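You operate a simulated robot arm through the tools that you are given. There is no shell and no other tool.

You are at the controls of a simulated robot arm. One attempt, no reset.

TASK
Put things in order on the top of the green bench. At the end: the blue elbow stands where the green buffing pad (marked "POLISH") stood; the grey mounting block stands where the blue elbow stood; the green buffing pad is in the small grey crate; the rubbing stone from the top of the green bench stands on top of the brown small box; whatever was shut is shut again. Leave all else as you found it, and nothing knocked over.

It is judged by the outcome, as a careful person would: the job done as asked, and still so three seconds after it is handed in. It fails if anything else is knocked over, pushed out of place, dropped, spilled or broken.

THE ROBOT
A 6-joint arm with a two-finger gripper, fixed in place. Base frame: the origin is at the foot of the arm, x ahead of it, y to its left, z up; the work surface is at about z = 0. Lengths are in mm, angles in rad, forces in N, time in s.
With the tool pointing down near the work surface it reaches from about 240 to 620 mm from the base axis. Its first joint turns from -1.152 to 1.152 rad. Payload 1.37 kg.
The TCP is the grasp point between the finger pads, 22 mm short of the fingertips. In the tool frame z runs along the fingers and y along their closing line. The gripper opens to 92 mm; its body begins 65 mm behind the TCP.
Orientation is that of the tool frame in the base frame, as a unit quaternion [w, x, y, z]. With the fingers straight down and closing along the base's y, the tool's x points along the base's -x, its y along +y and its z along -z.

THE INTERFACE
- The arm moves only by the tool drive_tool. Its argument "increments" is a list of rows, each a list of 7 numbers: the opening, from 0 (shut) to 1 (fully open), then the shift along the tool's x, y, z in units of 100 mm (1.0 is 100 mm), then the turn, a rotation vector about the tool's x, y, z in units of 60 degrees (1.0 is 60 degrees). In form: [[fingers, x, y, z, ax, ay, az], ...]. A call has 1 to 20 rows; each row is the pose to reach, as a shift and turn from the pose commanded when the call began, along the tool's axes at that moment. A call with a number of a shift or a turn outside -1 to 1 is refused whole. Each row takes 0.2 s and may step no farther than 50 mm and 0.15 rad from the row before; otherwise, or with a gripper value out of range, the whole call is refused. Where a pose cannot be reached the arm comes as near as it can. A force on the tool above 40 N (or 10 N above the force at the start of the call, whichever is more), or a blocked arm, ends the call early, and 0.2 s more pass. The fingers move at their own pace (about 59.9 mm/s each) and stop on an object; they squeeze with about 21 N. The grip force told is the motor's: it shows also when the fingers shut on nothing. Time passes only in rows, and 0.2 s behind the last, so rows that repeat a pose let the fingers close. It gives the time, the measured TCP pose, the force on the tool (base axes), the opening and the grip force at its end, in the units of the frame above (readings bear some noise), with the torque about the TCP (base axes, N m) and any sound that the robot's microphone picked up.
- Cameras (640 x 400 px; columns grow to the right, rows downward): "scene" is fixed at [14.2, -415.9, 598.3]; the picture's right is [0.92, -0.39, 0.00], its down [-0.21, -0.51, -0.83] and it looks along [0.32, 0.77, -0.55] (base axes); focal length 329 px, centre (320, 200). "wrist" rides on the gripper at [71, 19, -102] in the tool frame; the picture's right is [-0.26, 0.97, 0.00], its down [-0.75, -0.20, -0.63] and it looks along [-0.60, -0.16, 0.78] (tool axes); focal length 280 px, centre (320, 200). There is no depth. A picture from a camera that has moved, and an enlarged one, comes with that camera's place and axes in the base frame and with its lens. The place of the scene camera against the robot may be out by one fixed shift of up to 18 mm in any direction.
- camera(camera): a new picture of that camera. The clock stands still meanwhile.
- zoom(camera, box): a new picture of the part [left, top, right, bottom] of that camera's present view, enlarged. The clock stands still meanwhile.
- finish_job(): hands the job in; it is judged then, once.

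Nothing tells you positions but the pictures and the camera data. Unless the task says otherwise, let go and move clear before handing in.

The tools are called after "Emit:" as name(argument=value, ...) on one line, values as JSON. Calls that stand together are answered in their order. drive_tool: Moves the arm, as the interface text tells. Its arguments: {"type":"object","properties":{"increments":{"type":"array"}},"required":["increments"]} The other tools are called the same way: camera (camera) takes a picture; zoom (camera, box) takes an enlarged picture of a part of a camera's view; finish_job () hands the job in.

At the start:

```text
time_s: 0.0
position: [378.3, 113.3, 347.3]
tool_rot: [0.0, 0.0, 1.0, -0.001]
force: [0.1, -0.1, 0.6]
wrist_torque: [-0.01, 0.0, 0.0]
finger_gap: 92.2
finger_force: 0.1
```

scene: 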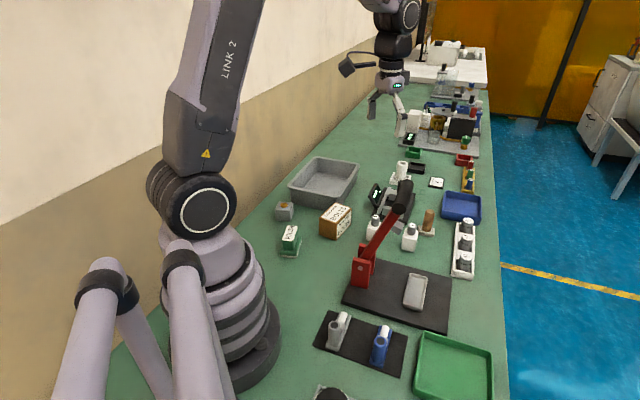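
wrist: 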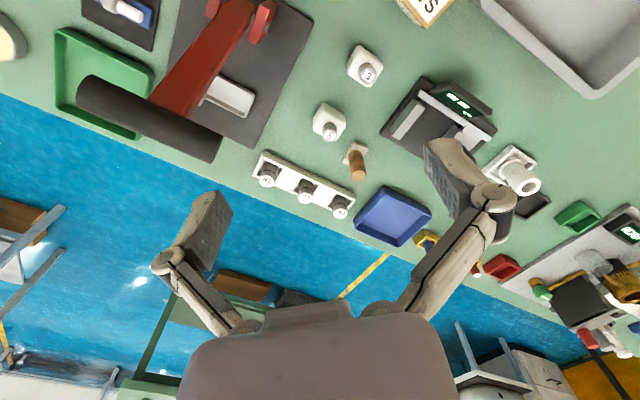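

I see a green bench with an arm, a black mat with a grey part and a blue elbow, a red toggle press, a grey crate, a brown box and a green pad near the base. I'll enlarge the views first to identify everything.

Emit:
zoom(camera="scene", box=[260, 140, 420, 260])

Emit:
zoom(camera="scene", box=[290, 250, 500, 400])

Emit:
zoom(camera="scene", box=[360, 140, 500, 280])

Emit:
zoom(camera="scene", box=[380, 60, 500, 160])

Emit:
zoom(camera="wrist", box=[0, 0, 320, 200])

Emit:
zoom(camera="wrist", box=[320, 0, 640, 200])

```text
3.33 times, centred on (340, 200) of scene
camera zoom: at [14.2, -415.9, 598.3], right [0.92, -0.39, 0.0], down [-0.21, -0.51, -0.83], along [0.32, 0.77, -0.55], focal length 1096 px, centre (253, 200)
```

zoom: 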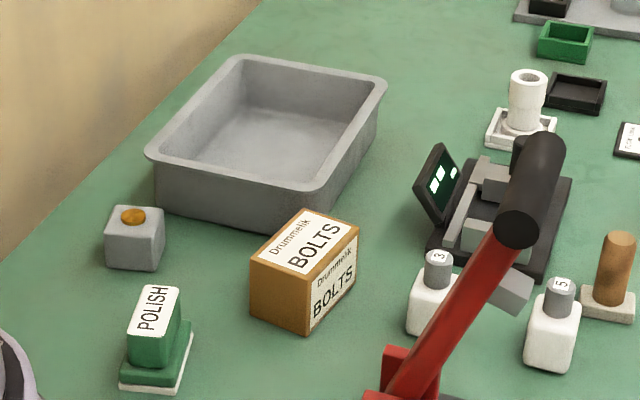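

```text
2.67 times, centred on (395, 325) of scene
camera zoom: at [14.2, -415.9, 598.3], right [0.92, -0.39, 0.0], down [-0.21, -0.51, -0.83], along [0.32, 0.77, -0.55], focal length 877 px, centre (120, -133)
```

zoom: 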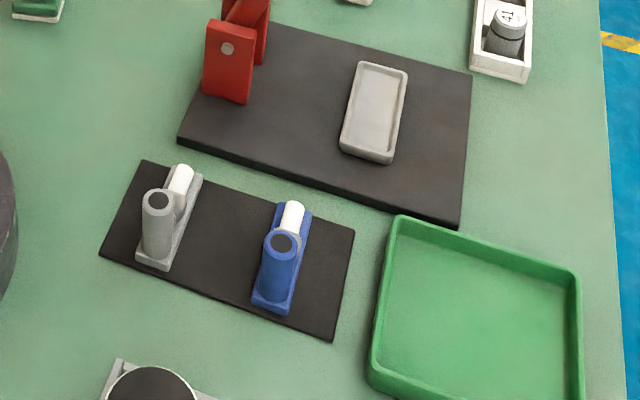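

```text
2.86 times, centred on (430, 210) of scene
camera zoom: at [14.2, -415.9, 598.3], right [0.92, -0.39, 0.0], down [-0.21, -0.51, -0.83], along [0.32, 0.77, -0.55], focal length 939 px, centre (6, 171)
```

zoom: 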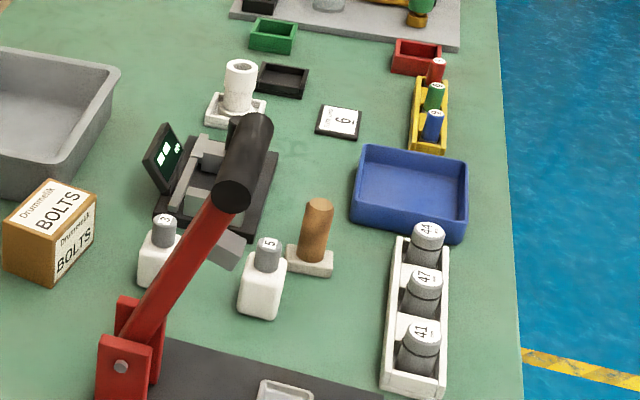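

```text
4.00 times, centred on (440, 110) of scene
camera zoom: at [14.2, -415.9, 598.3], right [0.92, -0.39, 0.0], down [-0.21, -0.51, -0.83], along [0.32, 0.77, -0.55], focal length 1315 px, centre (-160, 560)
```

zoom: 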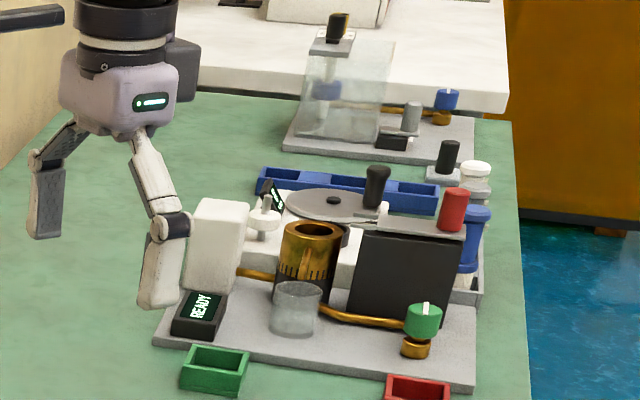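

```text
2.00 times, centred on (160, 100) of wrist
camera zoom: at [308.6, 131.7, 448.9], right [0.26, 0.97, 0.0], down [0.75, -0.2, 0.63], along [0.6, -0.16, -0.78], focal length 561 px, centre (640, 400)
```

zoom: 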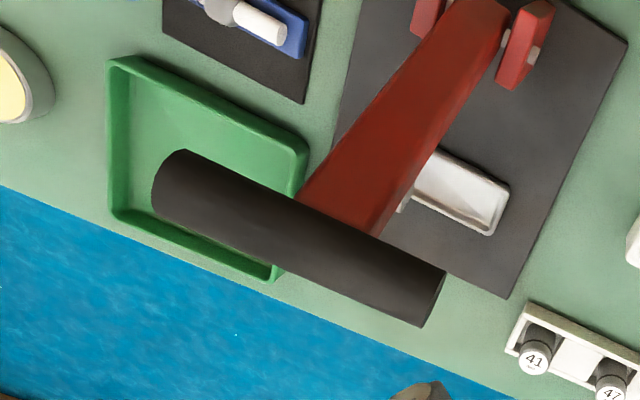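

```text
2.00 times, centred on (480, 100) of wrist
camera zoom: at [308.6, 131.7, 448.9], right [0.26, 0.97, 0.0], down [0.75, -0.2, 0.63], along [0.6, -0.16, -0.78], focal length 561 px, centre (0, 400)
```

zoom: 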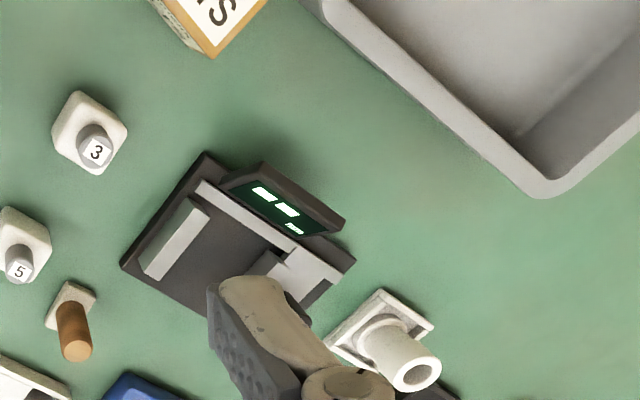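

I can see the red lever's handle stands high (about z 270 near x 350, y 0), so I'll stay clear of it. Next I'll turn the wrist so its camera looks along the bench over the pad, cube, box and crate.

Emit:
drive_tool(increments=[[1, 0.1, 0.05, -0.03, 0, 0, -0.125], [1, 0.2, 0.1, -0.06, 0, 0, -0.25], [1, 0.3, 0.15, -0.1, 0, 0, -0.375], [1, 0.4, 0.2, -0.12, 0, 0, -0.5], [1, 0.5, 0.25, -0.15, 0, 0, -0.625], [1, 0.6, 0.3, -0.15, 0, 0, -0.75], [1, 0.7, 0.35, -0.15, 0, 0, -0.875], [1, 0.8, 0.4, -0.15, 0, 0, -1.0]])

Emit:
camera(camera="wrist")

Emit:
camera(camera="scene")

```text
time_s: 1.8
position: [299.0, 154.6, 363.3]
tool_rot: [0.0, -0.502, 0.865, 0.001]
force: [-0.2, -0.5, 0.9]
wrist_torque: [0.01, 0.01, -0.02]
finger_gap: 92.0
finger_force: 0.1
```

```text
taken
camera wrist: at [247.5, 101.2, 464.2], right [-0.71, 0.71, 0.0], down [0.55, 0.55, 0.63], along [0.44, 0.44, -0.78], focal length 280 px, centre (320, 200)
```

wrist: 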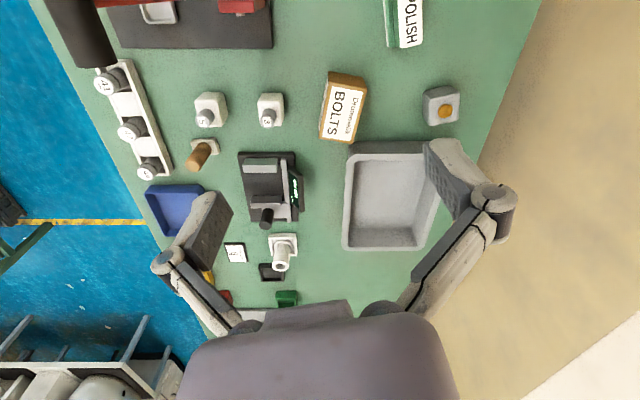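

```text
taken
```

scene: 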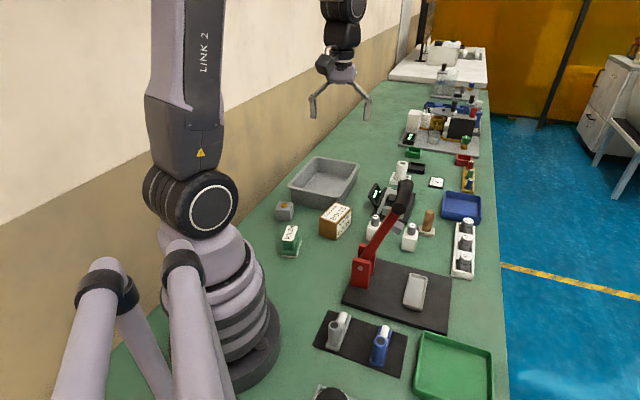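

The wrist view now shows the box, cube, pad and crate from above. I'll enlarge parts of it to identify them and measure positions.

Emit:
zoom(camera="wrist", box=[300, 0, 500, 125])

Emit:
zoom(camera="wrist", box=[60, 60, 320, 220])

Emit:
zoom(camera="wrist", box=[130, 180, 330, 310])

Emit:
zoom(camera="wrist", box=[60, 0, 300, 60])

```text
3.20 times, centred on (400, 62) of wrist
camera zoom: at [247.5, 101.2, 464.2], right [-0.71, 0.71, 0.0], down [0.55, 0.55, 0.63], along [0.44, 0.44, -0.78], focal length 897 px, centre (64, 640)
```

zoom: 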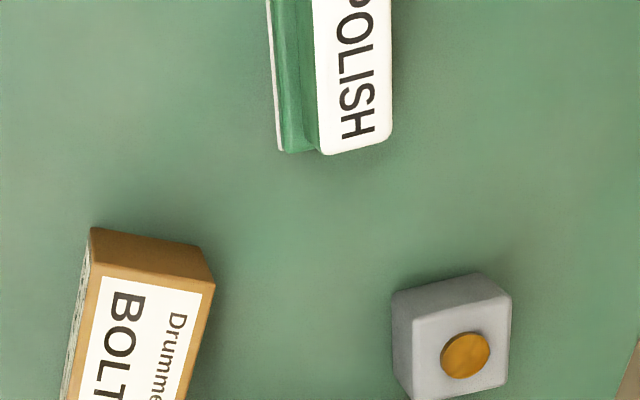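

```text
2.46 times, centred on (190, 140) of wrist
camera zoom: at [247.5, 101.2, 464.2], right [-0.71, 0.71, 0.0], down [0.55, 0.55, 0.63], along [0.44, 0.44, -0.78], focal length 690 px, centre (640, 348)
```

zoom: 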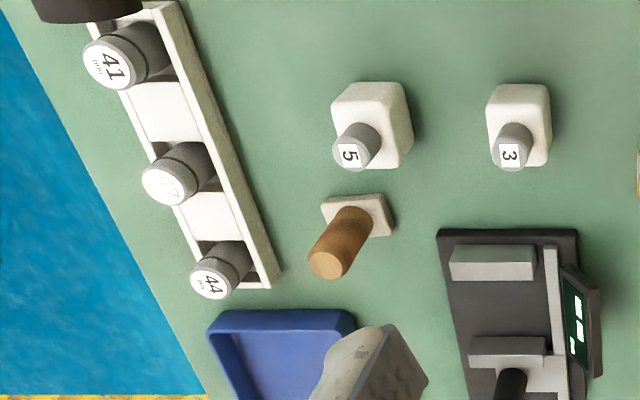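

```text
3.08 times, centred on (230, 245) of wrist
camera zoom: at [247.5, 101.2, 464.2], right [-0.71, 0.71, 0.0], down [0.55, 0.55, 0.63], along [0.44, 0.44, -0.78], focal length 863 px, centre (597, 62)
```

zoom: 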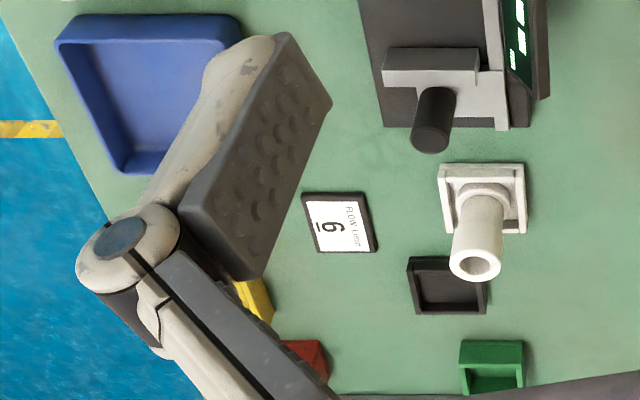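

```text
2.67 times, centred on (180, 30) of wrist
camera zoom: at [247.5, 101.2, 464.2], right [-0.71, 0.71, 0.0], down [0.55, 0.55, 0.63], along [0.44, 0.44, -0.78], focal length 748 px, centre (693, 653)
```

zoom: 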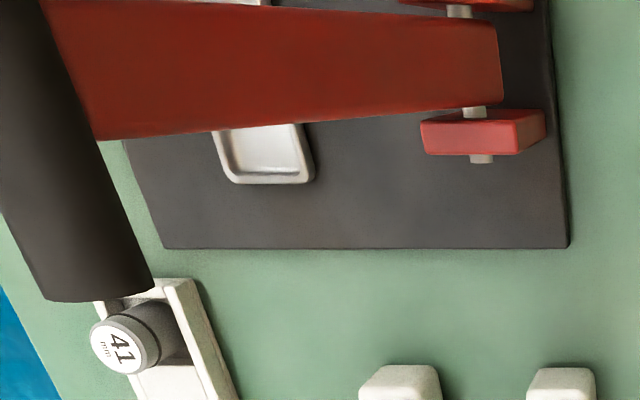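

The crate, the BOLTS box, the POLISH pad and a grey cube with a brass insert all show up clearly. I still need to settle which object is the rubbing stone: the one with the wooden handle, or the slab on the press base. I'll turn the wrist to look back toward the press.

Emit:
drive_tool(increments=[[1, -0.05, -0.09, -0.03, 0, 0, 0.125], [1, -0.1, -0.18, -0.06, 0, 0, 0.25], [1, -0.15, -0.27, -0.1, 0, 0, 0.375], [1, -0.2, -0.36, -0.14, 0, 0, 0.5], [1, -0.25, -0.45, -0.18, 0, 0, 0.625], [1, -0.3, -0.54, -0.22, 0, 0, 0.75], [1, -0.35, -0.63, -0.26, 0, 0, 0.875], [1, -0.4, -0.7, -0.3, 0, 0, 1.0]])

Emit:
drive_tool(increments=[[1, -0.05, 0.05, 0, 0, 0, 0.125], [1, -0.1, 0.1, 0, 0, 0, 0.25], [1, -0.15, 0.15, 0, 0, 0, 0.375], [1, -0.2, 0.2, 0, 0, 0, 0.5], [1, -0.25, 0.25, 0, 0, 0, 0.625], [1, -0.3, 0.3, 0, 0, 0, 0.75], [1, -0.35, 0.35, 0, 0, 0, 0.875], [1, -0.4, 0.4, 0, 0, 0, 1.0]])

Emit:
camera(camera="wrist")

Emit:
camera(camera="scene")

```text
time_s: 3.6
position: [379.3, 153.8, 390.9]
tool_rot: [0.0, 0.002, 1.0, 0.0]
force: [-0.3, -0.1, -0.7]
wrist_torque: [-0.01, 0.0, -0.01]
finger_gap: 92.1
finger_force: 0.0
```

```text
time_s: 5.4
position: [419.4, 194.1, 392.8]
tool_rot: [0.0, 0.502, 0.865, 0.0]
force: [0.1, -0.2, 0.1]
wrist_torque: [-0.02, 0.0, -0.01]
finger_gap: 92.1
finger_force: 0.0
```

```text
taken
camera wrist: at [400.8, 263.0, 493.9], right [0.97, 0.25, 0.0], down [0.2, -0.76, 0.62], along [0.16, -0.6, -0.78], focal length 280 px, centre (320, 200)
```

wrist: 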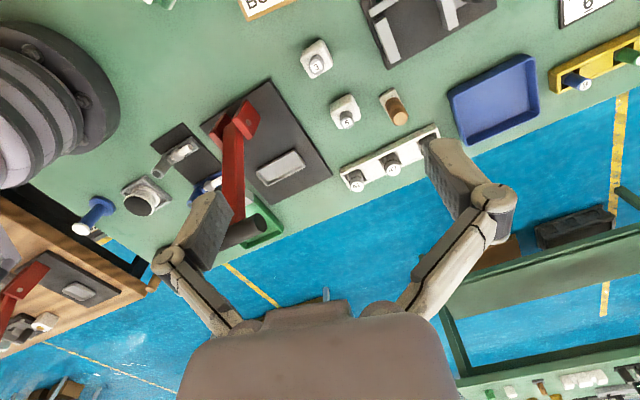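

```text
taken
```

scene: 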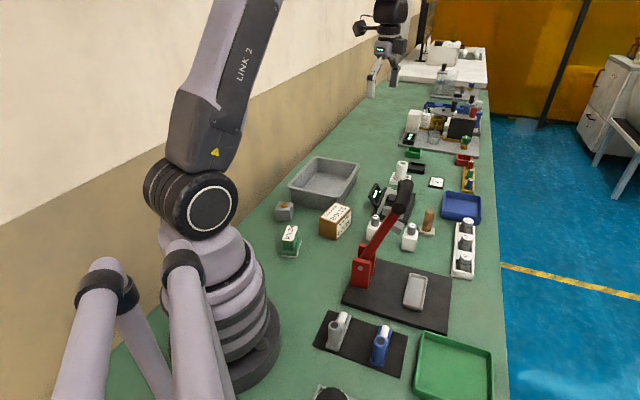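

Emit:
zoom(camera="wrist", box=[200, 70, 340, 210])

Emit:
zoom(camera="wrist", box=[0, 190, 160, 340])

Emit:
zoom(camera="wrist", box=[110, 110, 270, 260])

Emit:
zoom(camera="wrist", box=[280, 0, 480, 140])

Emit:
zoom(camera="wrist", box=[460, 300, 640, 400])

```text
2.86 times, centred on (270, 140) of wrist
camera zoom: at [400.8, 263.0, 493.9], right [0.97, 0.25, 0.0], down [0.2, -0.76, 0.62], along [0.16, -0.6, -0.78], focal length 801 px, centre (463, 371)
```

zoom: 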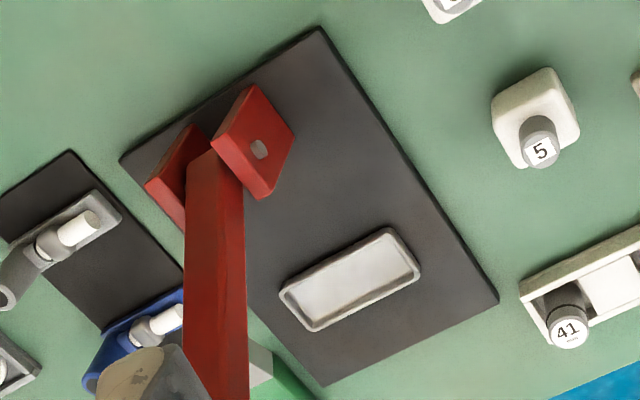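

```text
2.67 times, centred on (80, 265) of wrist
camera zoom: at [400.8, 263.0, 493.9], right [0.97, 0.25, 0.0], down [0.2, -0.76, 0.62], along [0.16, -0.6, -0.78], focal length 748 px, centre (960, 27)
```

zoom: 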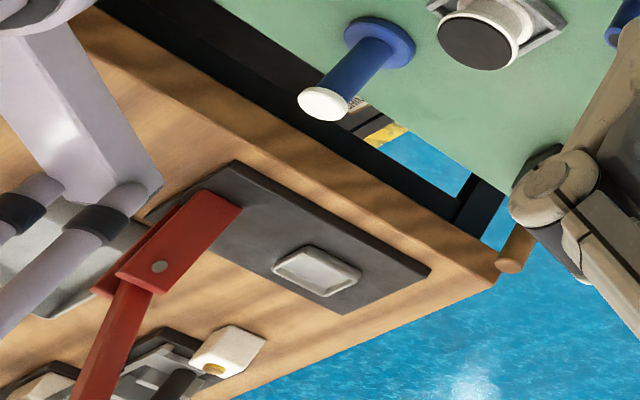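

```text
2.67 times, centred on (190, 185) of wrist
camera zoom: at [400.8, 263.0, 493.9], right [0.97, 0.25, 0.0], down [0.2, -0.76, 0.62], along [0.16, -0.6, -0.78], focal length 748 px, centre (667, 240)
```

zoom: 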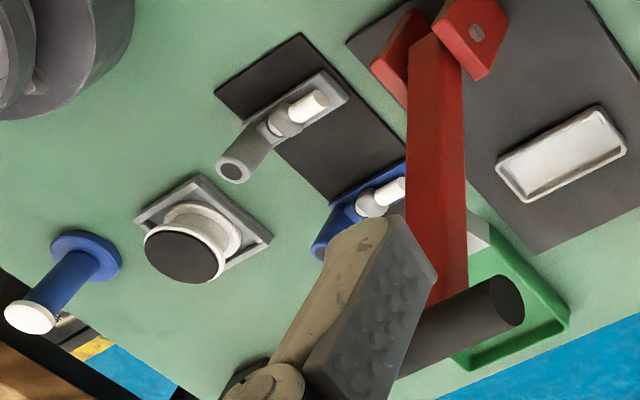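

```text
2.86 times, centred on (380, 70) of wrist
camera zoom: at [400.8, 263.0, 493.9], right [0.97, 0.25, 0.0], down [0.2, -0.76, 0.62], along [0.16, -0.6, -0.78], focal length 801 px, centre (149, 571)
```

zoom: 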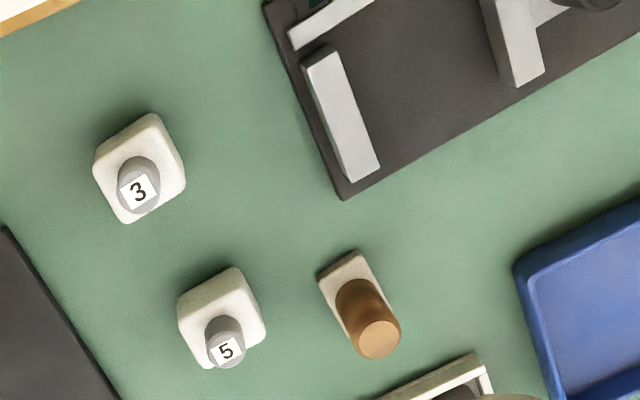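

```text
3.56 times, centred on (550, 350) of wrist
camera zoom: at [400.8, 263.0, 493.9], right [0.97, 0.25, 0.0], down [0.2, -0.76, 0.62], along [0.16, -0.6, -0.78], focal length 997 px, centre (-498, -333)
```

zoom: 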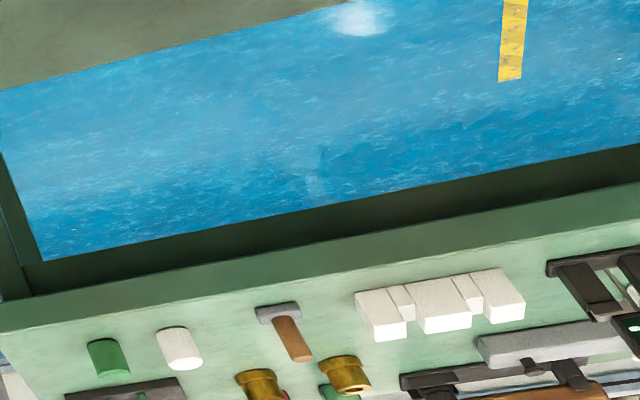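

I'm now confident: the rubbing stone is the pale stone block with the wooden handle near (565, 127), because other benches hold similar pairs of tools. The grey cube with the brass insert is the mounting block. Next I'll get a close view of the blue elbow.

Emit:
drive_tool(increments=[[1, -0.12, -0.24, 0, 0, 0, 0], [1, -0.24, -0.48, 0, 0, 0, 0], [1, -0.36, -0.72, 0, 0, 0, 0], [1, -0.456, -0.95, 0, 0, 0, 0]])

Emit:
drive_tool(increments=[[1, -0.12, -0.24, 0, 0, 0, 0], [1, -0.24, -0.48, 0, 0, 0, 0], [1, -0.36, -0.72, 0, 0, 0, 0], [1, -0.456, -0.95, 0, 0, 0, 0]])

Emit:
camera(camera="wrist")

Emit:
zoom(camera="wrist", box=[160, 40, 360, 200])

```text
time_s: 6.4
position: [359.4, 105.5, 392.4]
tool_rot: [0.0, 0.5, 0.866, 0.0]
force: [-0.2, 0.4, 0.5]
wrist_torque: [0.03, -0.04, -0.01]
finger_gap: 92.1
finger_force: 0.0
```

```text
time_s: 7.4
position: [298.2, 19.1, 391.5]
tool_rot: [0.0, 0.5, 0.866, 0.0]
force: [-0.1, -0.2, -1.8]
wrist_torque: [0.0, -0.02, -0.01]
finger_gap: 92.0
finger_force: 0.2
```

```text
taken
camera wrist: at [281.0, 87.7, 492.5], right [0.97, 0.26, 0.0], down [0.2, -0.75, 0.62], along [0.16, -0.6, -0.78], focal length 280 px, centre (320, 200)
```

wrist: 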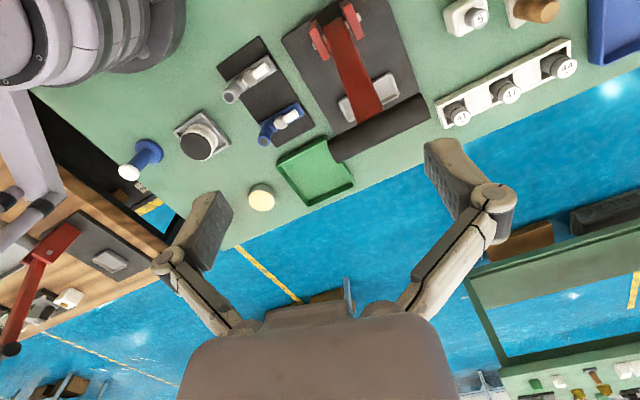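

```text
2.50 times, centred on (260, 120) of wrist
camera zoom: at [281.0, 87.7, 492.5], right [0.97, 0.26, 0.0], down [0.2, -0.75, 0.62], along [0.16, -0.6, -0.78], focal length 701 px, centre (470, 400)
```

zoom: 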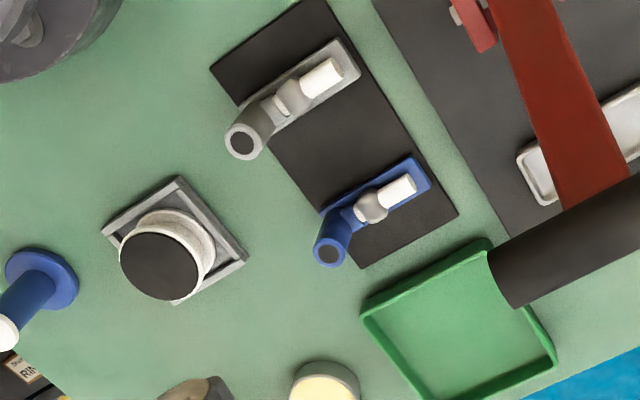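

The blue elbow sits near (268, -128) with its long axis at about 45°. I'll enlarge it tightly from here, along with the other parts of this view.

Emit:
zoom(camera="wrist", box=[240, 80, 340, 160])

Emit:
zoom(camera="scene", box=[350, 310, 410, 380])

Emit:
zoom(camera="wrist", box=[290, 0, 440, 150])

```text
5.00 times, centred on (290, 120) of wrist
camera zoom: at [281.0, 87.7, 492.5], right [0.97, 0.26, 0.0], down [0.2, -0.75, 0.62], along [0.16, -0.6, -0.78], focal length 1402 px, centre (470, 600)
```

zoom: 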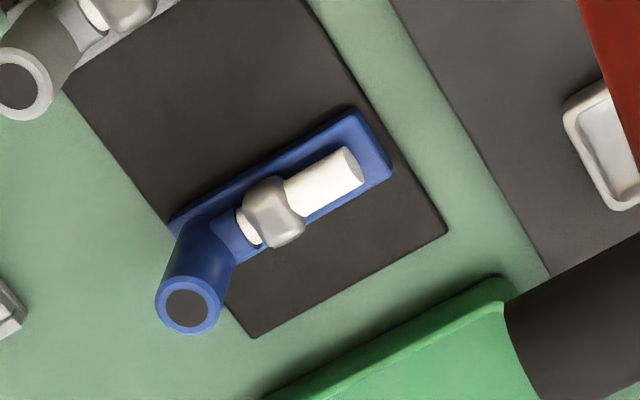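

```text
5.71 times, centred on (380, 345) of scene
camera zoom: at [14.2, -415.8, 598.3], right [0.92, -0.39, 0.0], down [-0.21, -0.51, -0.83], along [0.32, 0.77, -0.55], focal length 1879 px, centre (-23, -629)
```

zoom: 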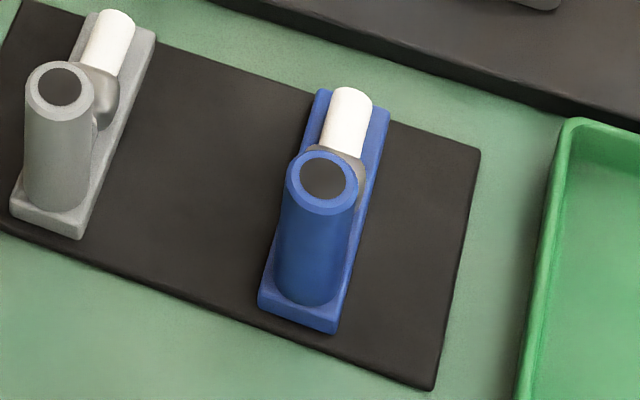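

```text
2.67 times, centred on (365, 75) of wrist
camera zoom: at [281.0, 87.7, 492.5], right [0.97, 0.26, 0.0], down [0.2, -0.75, 0.62], along [0.16, -0.6, -0.78], focal length 748 px, centre (200, 533)
```

zoom: 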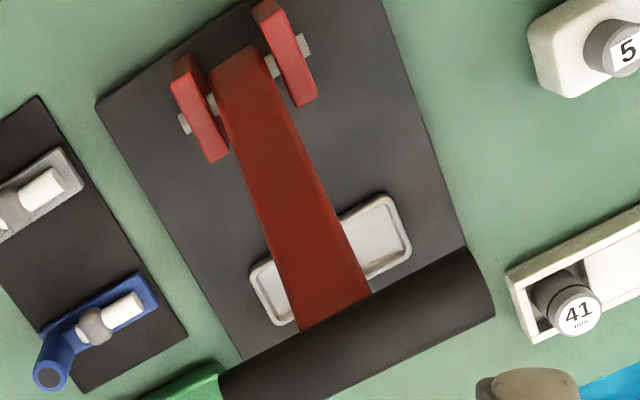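

The elbow's plate measures about 79 x 23 mm, centred near (267, -121) with its axis at 45°. Its upright tube, about 22 mm across with the top near z 68, stands at about (246, -142). Now I'll turn back to view the pad, cube, box and crate.

Emit:
drive_tool(increments=[[1, 0.12, 0.07, 0, 0, 0, -0.1389], [1, 0.24, 0.14, 0, 0, 0, -0.2778], [1, 0.36, 0.21, 0, 0, 0, -0.4167], [1, 0.48, 0.28, 0, 0, 0, -0.5556], [1, 0.6, 0.34, 0, 0, 0, -0.6944], [1, 0.7, 0.405, 0, 0, 0, -0.8333]])

Emit:
drive_tool(increments=[[1, 0, 0, 0, 0, 0, -0.1389], [1, 0, 0, 0, 0, 0, -0.2778], [1, 0, 0, 0, 0, 0, -0.4167], [1, 0, 0, 0, 0, 0, -0.5556], [1, 0, 0, 0, 0, 0, -0.6944], [1, 0, 0, 0, 0, 0, -0.8333]])

Emit:
drive_tool(increments=[[1, 0, 0, 0, 0, 0, -0.1389], [1, 0, 0, 0, 0, 0, -0.2778], [1, 0, 0, 0, 0, 0, -0.4167], [1, 0, 0, 0, 0, 0, -0.5556], [1, 0, 0, 0, 0, 0, -0.6944], [1, 0, 0, 0, 0, 0, -0.8333]])

Emit:
camera(camera="wrist")

```text
time_s: 8.8
position: [301.0, 100.1, 392.8]
tool_rot: [0.0, 0.086, 0.996, 0.001]
force: [0.1, -0.6, 0.1]
wrist_torque: [0.0, -0.02, -0.01]
finger_gap: 92.1
finger_force: 0.1
```

```text
time_s: 10.2
position: [301.8, 99.9, 392.5]
tool_rot: [0.0, -0.344, 0.939, 0.0]
force: [0.4, 0.3, 0.4]
wrist_torque: [0.0, 0.0, 0.02]
finger_gap: 91.9
finger_force: 0.1
```

```text
time_s: 11.6
position: [300.1, 100.5, 392.4]
tool_rot: [0.0, 0.708, -0.706, 0.0]
force: [-0.3, -0.1, -0.3]
wrist_torque: [-0.01, 0.0, 0.04]
finger_gap: 91.8
finger_force: 0.0
```

```text
taken
camera wrist: at [282.1, 28.2, 493.5], right [-0.97, 0.26, 0.0], down [0.2, 0.75, 0.62], along [0.16, 0.6, -0.78], focal length 280 px, centre (320, 200)
```

wrist: 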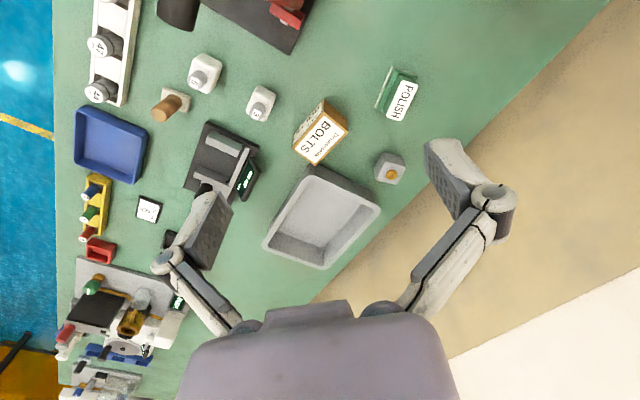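

Emit:
zoom(camera="wrist", box=[360, 50, 440, 130])

Emit:
zoom(camera="wrist", box=[355, 130, 425, 200])

Emit:
zoom(camera="wrist", box=[280, 80, 360, 180])

Emit:
zoom(camera="wrist", box=[250, 150, 400, 290])

Emit:
zoom(camera="wrist", box=[140, 50, 240, 150])

```text
5.00 times, centred on (400, 90) of wrist
camera zoom: at [282.1, 28.2, 493.5], right [-0.97, 0.26, 0.0], down [0.2, 0.75, 0.62], along [0.16, 0.6, -0.78], focal length 1402 px, centre (-80, 750)
```

zoom: 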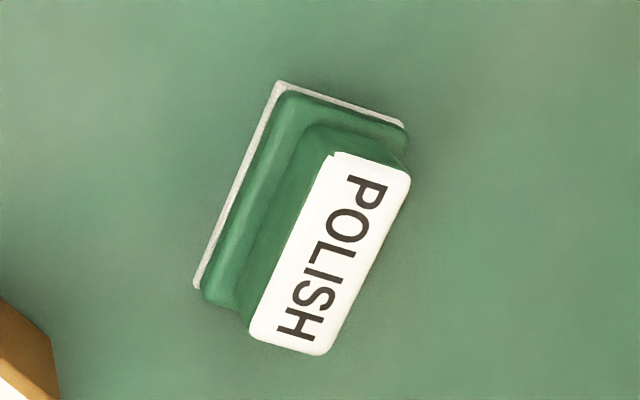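

```text
5.71 times, centred on (390, 165) of wrist
camera zoom: at [282.1, 28.2, 493.5], right [-0.97, 0.26, 0.0], down [0.2, 0.75, 0.62], along [0.16, 0.6, -0.78], focal length 1602 px, centre (-80, 400)
```

zoom: 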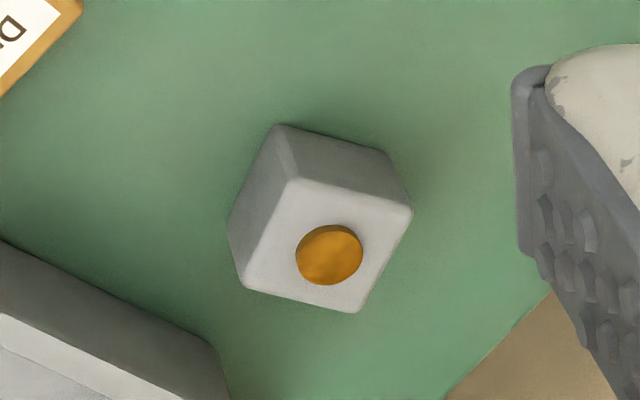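

```text
4.00 times, centred on (320, 130) of wrist
camera zoom: at [282.1, 28.2, 493.5], right [-0.97, 0.26, 0.0], down [0.2, 0.75, 0.62], along [0.16, 0.6, -0.78], focal length 1122 px, centre (320, 480)
```

zoom: 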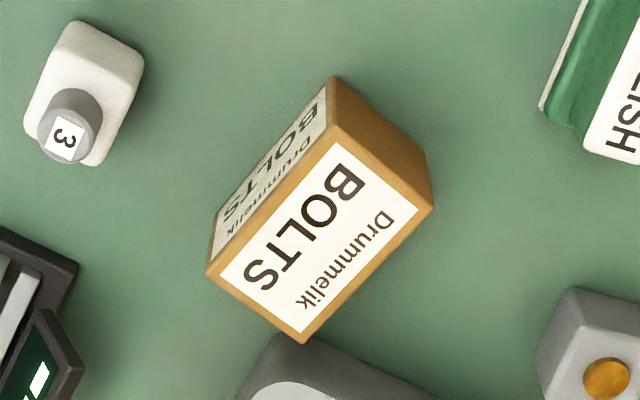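

```text
2.86 times, centred on (325, 220) of wrist
camera zoom: at [282.1, 28.2, 493.5], right [-0.97, 0.26, 0.0], down [0.2, 0.75, 0.62], along [0.16, 0.6, -0.78], focal length 801 px, centre (306, 143)
```

zoom: 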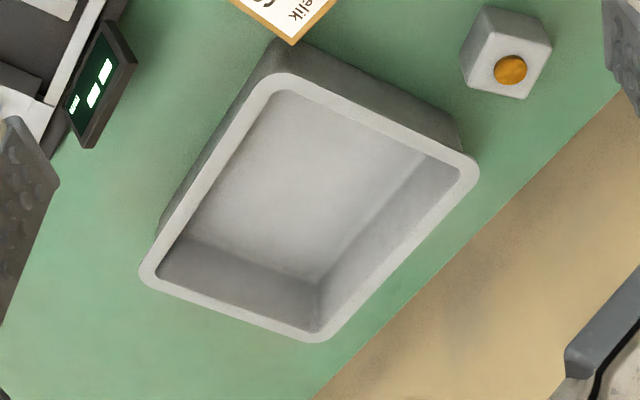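

```text
4.00 times, centred on (190, 100) of wrist
camera zoom: at [282.1, 28.2, 493.5], right [-0.97, 0.26, 0.0], down [0.2, 0.75, 0.62], along [0.16, 0.6, -0.78], focal length 1122 px, centre (840, 600)
```

zoom: 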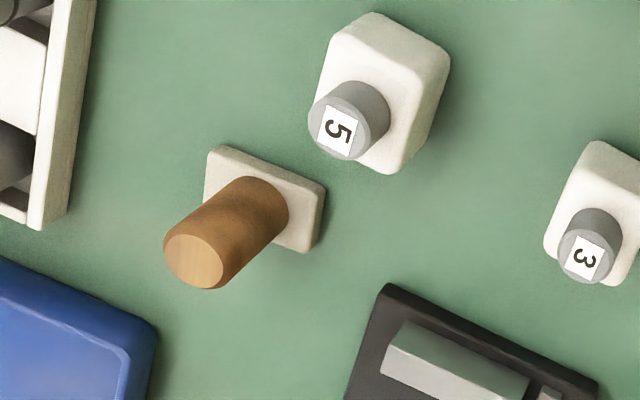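

From this view I estimate: pad centred at (197, 210), about 70x46 and 50 mm tall; mounting block at (225, 350), a 42 mm cube; box centred near (337, 233); crate near (396, 440); stone at (563, 124) with handle top near z 79. I'll move to a hover between here and the pad and check again from closer.

Emit:
drive_tool(increments=[[0.7, -0.11, 0.1, 0.2, 0, 0, 0.101], [0.7, -0.22, 0.2, 0.4, 0, 0, 0.202], [0.7, -0.33, 0.3, 0.6, 0, 0, 0.303], [0.7, -0.44, 0.4, 0.8, 0, 0, 0.404], [0.7, -0.55, 0.51, 1.0, 0, 0, 0.505]])

Emit:
camera(camera="wrist")

Emit:
camera(camera="scene")

```text
time_s: 12.8
position: [249.7, 154.3, 292.2]
tool_rot: [0.0, -0.497, 0.868, 0.0]
force: [-0.2, -0.3, 0.0]
wrist_torque: [0.01, 0.04, -0.01]
finger_gap: 64.4
finger_force: 0.0
```

```text
taken
camera wrist: at [197.5, 101.4, 393.8], right [-0.7, 0.71, 0.0], down [0.56, 0.55, 0.63], along [0.45, 0.44, -0.78], focal length 280 px, centre (320, 200)
```

wrist: 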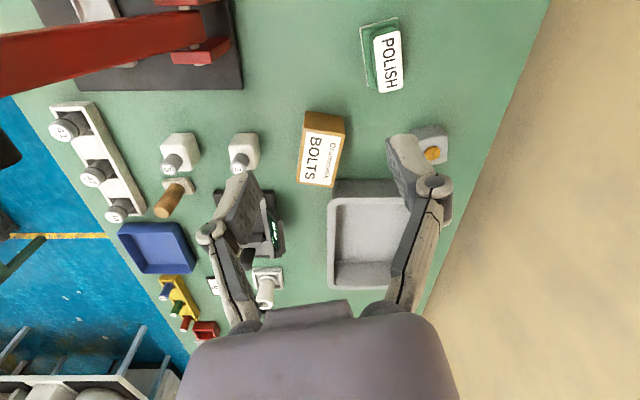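

```text
taken
```

scene: 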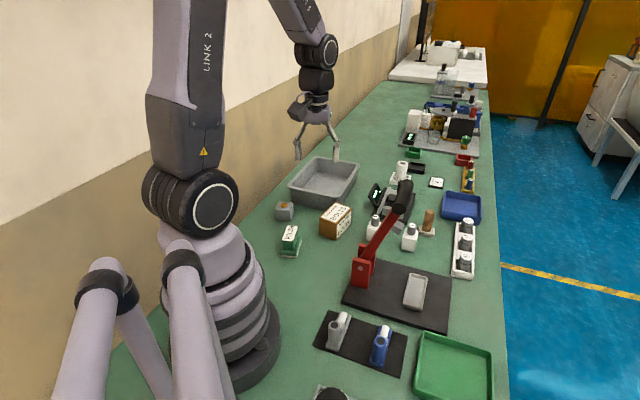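

I'll enlarge the pad, cube and box from this nearer view to refine the grasp numbers.

Emit:
zoom(camera="wrist", box=[345, 10, 425, 100])

Emit:
zoom(camera="wrist", box=[290, 100, 360, 200])

Emit:
zoom(camera="scene", box=[265, 190, 365, 265])

```text
4.44 times, centred on (385, 55) of wrist
camera zoom: at [197.5, 101.4, 393.8], right [-0.7, 0.71, 0.0], down [0.56, 0.55, 0.63], along [0.45, 0.44, -0.78], focal length 1246 px, centre (31, 844)
```

zoom: 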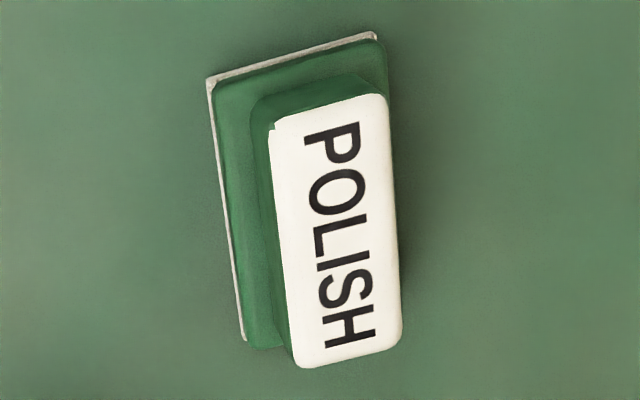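

```text
4.00 times, centred on (325, 150) of wrist
camera zoom: at [197.5, 101.4, 393.8], right [-0.7, 0.71, 0.0], down [0.56, 0.55, 0.63], along [0.45, 0.44, -0.78], focal length 1122 px, centre (300, 400)
```

zoom: 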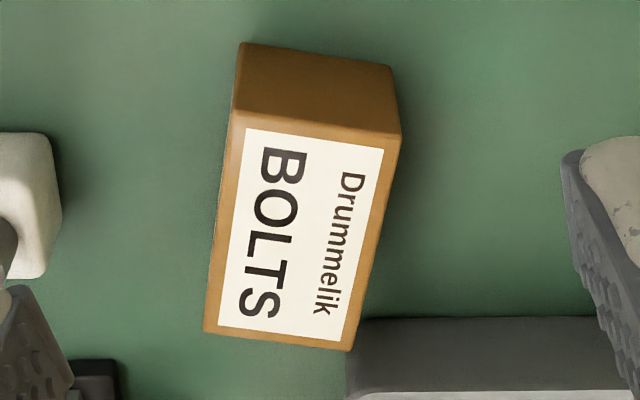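

```text
5.33 times, centred on (315, 228) of scene
camera zoom: at [14.2, -415.9, 598.3], right [0.92, -0.39, 0.0], down [-0.21, -0.51, -0.83], along [0.32, 0.77, -0.55], focal length 1753 px, centre (347, 53)
```

zoom: 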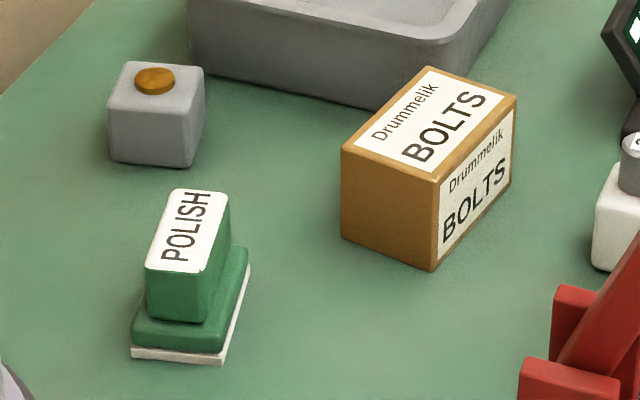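

The refined pad centre is (197, 211) with its long axis near 60°, and the top handle block is 30 mm wide with its top near z 48. I'll move above it and start down.

Emit:
drive_tool(increments=[[0.7, -0.07, 0.24, 0.2, 0, 0, 0], [0.7, -0.15, 0.48, 0.45, 0, 0, 0], [0.7, -0.22, 0.727, 0.7, 0, 0, 0], [0.7, -0.22, 0.727, 1.0, 0, 0, 0]])

Emit:
drive_tool(increments=[[0.7, 0, 0, 0.25, 0, 0, 0], [0.7, 0, 0, 0.5, 0, 0, 0], [0.7, 0, 0, 0.82, 0, 0, 0]])

Emit:
camera(camera="wrist")

Emit:
zoom(camera="scene", box=[230, 140, 370, 280])

```text
time_s: 13.8
position: [198.3, 210.9, 191.9]
tool_rot: [0.0, -0.497, 0.868, 0.0]
force: [0.1, -0.1, -0.1]
wrist_torque: [-0.01, -0.04, 0.0]
finger_gap: 64.6
finger_force: 0.0
```

```text
time_s: 14.6
position: [198.2, 210.7, 109.3]
tool_rot: [0.0, -0.499, 0.867, 0.0]
force: [0.1, -1.2, 0.8]
wrist_torque: [0.01, -0.01, 0.03]
finger_gap: 64.6
finger_force: 0.1
```

```text
taken
camera wrist: at [146.0, 157.5, 209.9], right [-0.7, 0.71, 0.0], down [0.56, 0.55, 0.63], along [0.45, 0.44, -0.78], focal length 280 px, centre (320, 200)
```

wrist: 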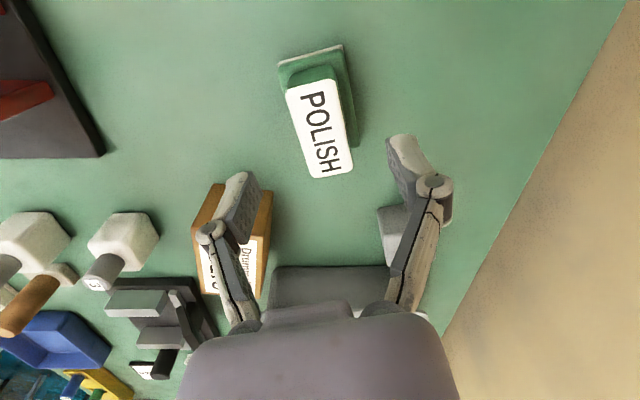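

```text
2.86 times, centred on (300, 210) of scene
camera zoom: at [14.1, -415.9, 598.3], right [0.92, -0.39, 0.0], down [-0.21, -0.51, -0.83], along [0.32, 0.77, -0.55], focal length 939 px, centre (377, 171)
```

zoom: 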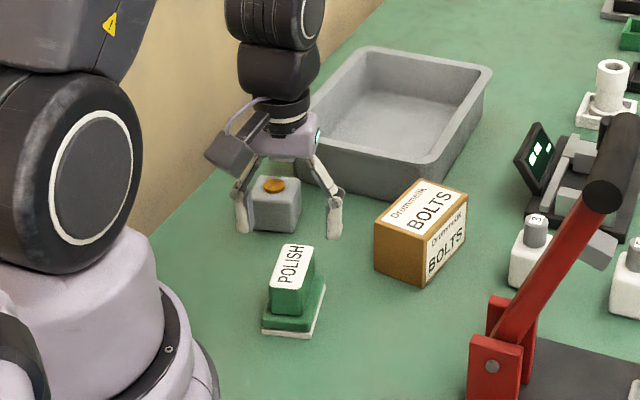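

The gripper is centred over the pad. I'll lower to a TCP height of 44 mm and close on the handle block.

Emit:
drive_tool(increments=[[0.7, 0, 0, 0.2, 0, 0, 0], [0.7, 0, 0, 0.4, 0, 0, 0], [0.7, 0, 0, 0.55, 0, 0, 0], [0.7, 0, 0, 0.66, 0, 0, 0]])

Emit:
drive_tool(increments=[[0.5, 0, 0, 0, 0, 0, 0], [0.25, 0, 0, 0, 0, 0, 0], [0.25, 0, 0, 0, 0, 0, 0], [0.2, 0, 0, 0, 0, 0, 0], [0.2, 0, 0, 0, 0, 0, 0]])

Emit:
camera(camera="wrist")

Emit:
zoom(camera="scene", box=[230, 140, 370, 280])

```text
time_s: 15.6
position: [197.7, 211.7, 43.3]
tool_rot: [-0.001, -0.498, 0.867, 0.0]
force: [0.0, 0.3, 0.0]
wrist_torque: [0.01, -0.02, 0.01]
finger_gap: 64.3
finger_force: 0.1
```

```text
time_s: 16.8
position: [198.1, 210.5, 44.0]
tool_rot: [0.0, -0.498, 0.867, -0.001]
force: [0.6, 0.4, 0.4]
wrist_torque: [0.01, -0.02, 0.0]
finger_gap: 29.4
finger_force: 20.7
```

```text
taken
camera wrist: at [146.3, 158.1, 145.2], right [-0.7, 0.71, 0.0], down [0.56, 0.55, 0.62], along [0.45, 0.44, -0.78], focal length 280 px, centre (320, 200)
```

wrist: 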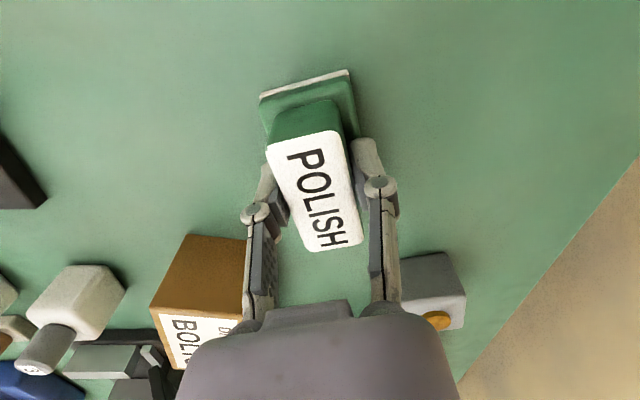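

```text
2.86 times, centred on (300, 210) of scene
camera zoom: at [14.2, -415.8, 598.3], right [0.92, -0.39, 0.0], down [-0.21, -0.51, -0.83], along [0.32, 0.77, -0.55], focal length 939 px, centre (377, 171)
```

zoom: 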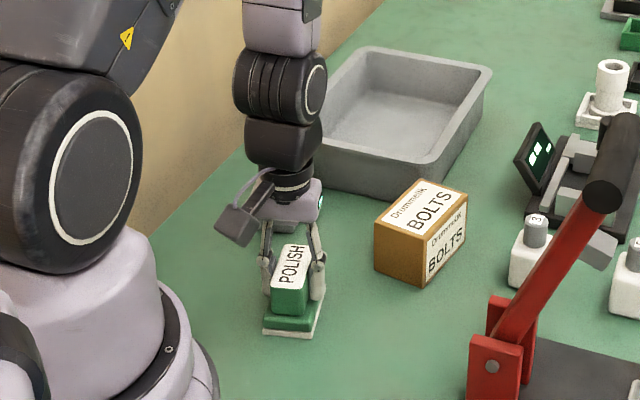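

The pad is gripped at 29.4 mm. I'll lift it and carry it high over to the crate.

Emit:
drive_tool(increments=[[0.2, 0, 0, -0.1, 0, 0, 0], [0.2, 0, 0, -0.3, 0, 0, 0], [0.2, 0, 0, -0.55, 0, 0, 0], [0.2, 0, 0, -0.8, 0, 0, 0], [0.2, 0, 0, -1.0, 0, 0, 0]])

Emit:
drive_tool(increments=[[0.2, -0.15, -0.03, -0.1, 0, 0, 0], [0.2, -0.4, -0.07, -0.2, 0, 0, 0], [0.2, -0.65, -0.12, -0.3, 0, 0, 0], [0.2, -0.91, -0.173, -0.3, 0, 0, 0]])

Emit:
drive_tool(increments=[[0.2, -0.22, -0.04, 0, 0, 0, 0.06], [0.2, -0.45, -0.08, 0, 0, 0, 0.12], [0.2, -0.68, -0.13, 0, 0, 0, 0.18], [0.2, -0.91, -0.173, 0, 0, 0, 0.245]])

Emit:
camera(camera="wrist")

Emit:
camera(camera="scene")

```text
time_s: 18.0
position: [198.1, 210.4, 145.8]
tool_rot: [0.001, -0.498, 0.867, 0.001]
force: [0.1, 0.0, -1.5]
wrist_torque: [-0.02, 0.01, -0.01]
finger_gap: 29.6
finger_force: 20.9
```

```text
time_s: 19.0
position: [258.3, 278.6, 174.1]
tool_rot: [0.0, -0.497, 0.868, 0.0]
force: [0.4, 0.7, -0.6]
wrist_torque: [-0.02, 0.02, 0.03]
finger_gap: 29.7
finger_force: 21.1
```

```text
time_s: 20.0
position: [317.8, 349.9, 173.3]
tool_rot: [0.0, -0.382, 0.924, 0.0]
force: [0.6, -0.5, -1.5]
wrist_torque: [0.02, -0.01, 0.01]
finger_gap: 29.6
finger_force: 21.0
```

```text
taken
camera wrist: at [255.0, 313.1, 275.4], right [-0.5, 0.87, 0.0], down [0.68, 0.39, 0.62], along [0.54, 0.31, -0.78], focal length 280 px, centre (320, 200)
```

wrist: 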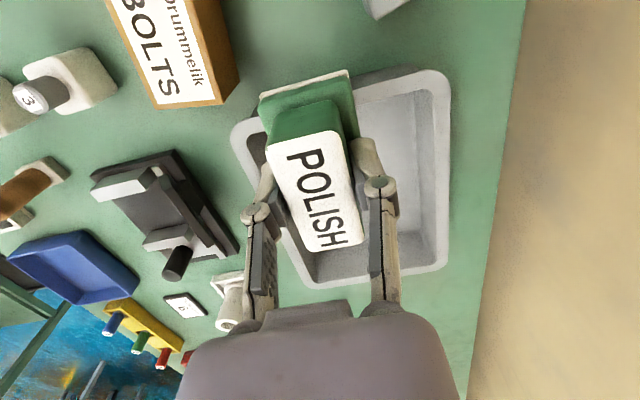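

```text
taken
```

scene: 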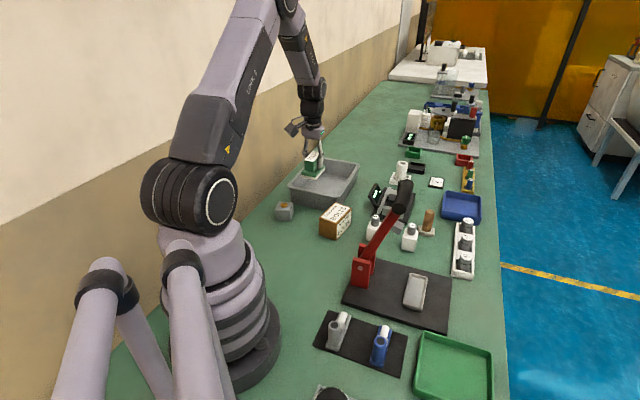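

The pad is held firmly. I'll move on to above the crate's interior.

Emit:
drive_tool(increments=[[0.2, -0.24, 0.016, 0, 0, 0, 0], [0.2, -0.48, 0.032, 0, 0, 0, 0], [0.2, -0.72, 0.048, 0, 0, 0, 0], [0.2, -0.955, 0.064, 0, 0, 0, 0], [0.2, -0.955, 0.064, 0, 0, 0, 0]])

Emit:
camera(camera="wrist")

Emit:
zoom(camera="scene", box=[260, 90, 400, 230])

```text
time_s: 21.2
position: [383.5, 422.9, 175.6]
tool_rot: [0.0, -0.382, 0.924, 0.0]
force: [-0.5, 0.4, -1.2]
wrist_torque: [-0.01, -0.01, 0.02]
finger_gap: 29.5
finger_force: 20.6
```

```text
taken
camera wrist: at [320.6, 386.0, 275.8], right [-0.5, 0.87, 0.0], down [0.68, 0.39, 0.62], along [0.54, 0.31, -0.78], focal length 280 px, centre (320, 200)
```

wrist: 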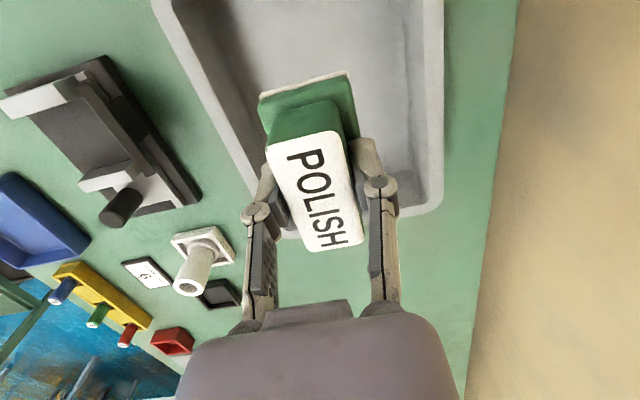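

```text
2.86 times, centred on (330, 160) of scene
camera zoom: at [14.2, -415.8, 598.3], right [0.92, -0.39, 0.0], down [-0.21, -0.51, -0.83], along [0.32, 0.77, -0.55], focal length 939 px, centre (291, 314)
```

zoom: 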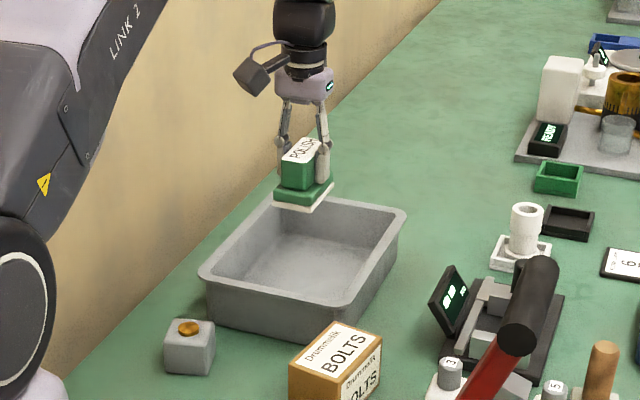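

The pad hangs above the crate's interior, near its centre. I'll lower it in stages and watch the force.

Emit:
drive_tool(increments=[[0.2, 0, 0, 0.25, 0, 0, 0], [0.2, 0, 0, 0.5, 0, 0, 0], [0.2, 0, 0, 0.75, 0, 0, 0], [0.2, 0, 0, 1.0, 0, 0, 0]])

Emit:
camera(camera="wrist")

Emit:
zoom(camera="scene", box=[260, 90, 400, 230])

```text
time_s: 22.2
position: [384.9, 422.7, 73.4]
tool_rot: [0.001, -0.383, 0.924, 0.0]
force: [-1.1, -0.1, -1.6]
wrist_torque: [0.01, -0.03, 0.02]
finger_gap: 29.3
finger_force: 21.2
```

```text
taken
camera wrist: at [321.4, 385.5, 174.8], right [-0.5, 0.87, 0.0], down [0.68, 0.39, 0.63], along [0.54, 0.31, -0.78], focal length 280 px, centre (320, 200)
```

wrist: 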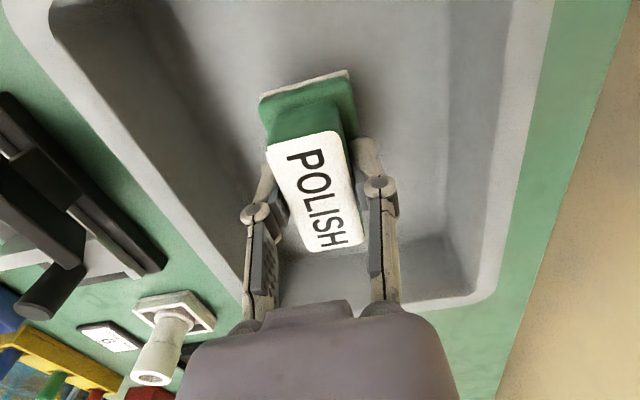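

```text
2.86 times, centred on (330, 160) of scene
camera zoom: at [14.2, -415.8, 598.3], right [0.92, -0.39, 0.0], down [-0.21, -0.51, -0.83], along [0.32, 0.77, -0.55], focal length 939 px, centre (291, 314)
```

zoom: 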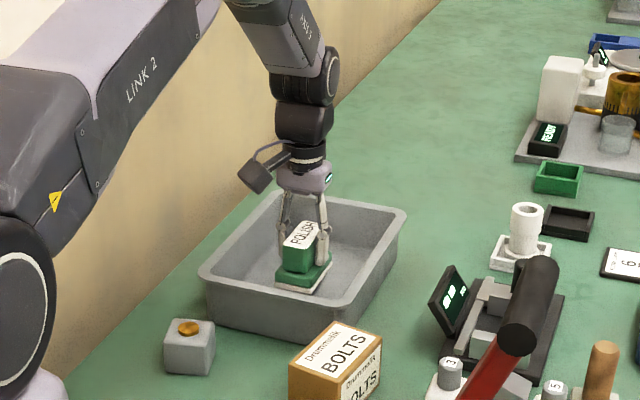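

The pad is inside the crate with room around it. I'll lower the last part in small steps.

Emit:
drive_tool(increments=[[0.2, 0, 0, 0.07, 0, 0, 0], [0.2, 0, 0, 0.14, 0, 0, 0], [0.2, 0, 0, 0.2, 0, 0, 0], [0.2, 0, 0, 0.22, 0, 0, 0]])

Emit:
drive_tool(increments=[[0.2, 0, 0, 0.01, 0, 0, 0], [0.2, 0, 0, 0.02, 0, 0, 0]])

```text
time_s: 23.2
position: [381.4, 422.8, 52.3]
tool_rot: [0.001, -0.382, 0.924, 0.0]
force: [-0.1, -0.7, -0.7]
wrist_torque: [-0.02, -0.02, -0.01]
finger_gap: 29.5
finger_force: 21.6
```

```text
time_s: 23.8
position: [381.4, 422.9, 50.3]
tool_rot: [0.0, -0.383, 0.924, 0.0]
force: [-0.1, 0.3, -1.4]
wrist_torque: [0.01, -0.03, -0.01]
finger_gap: 29.5
finger_force: 20.9
```

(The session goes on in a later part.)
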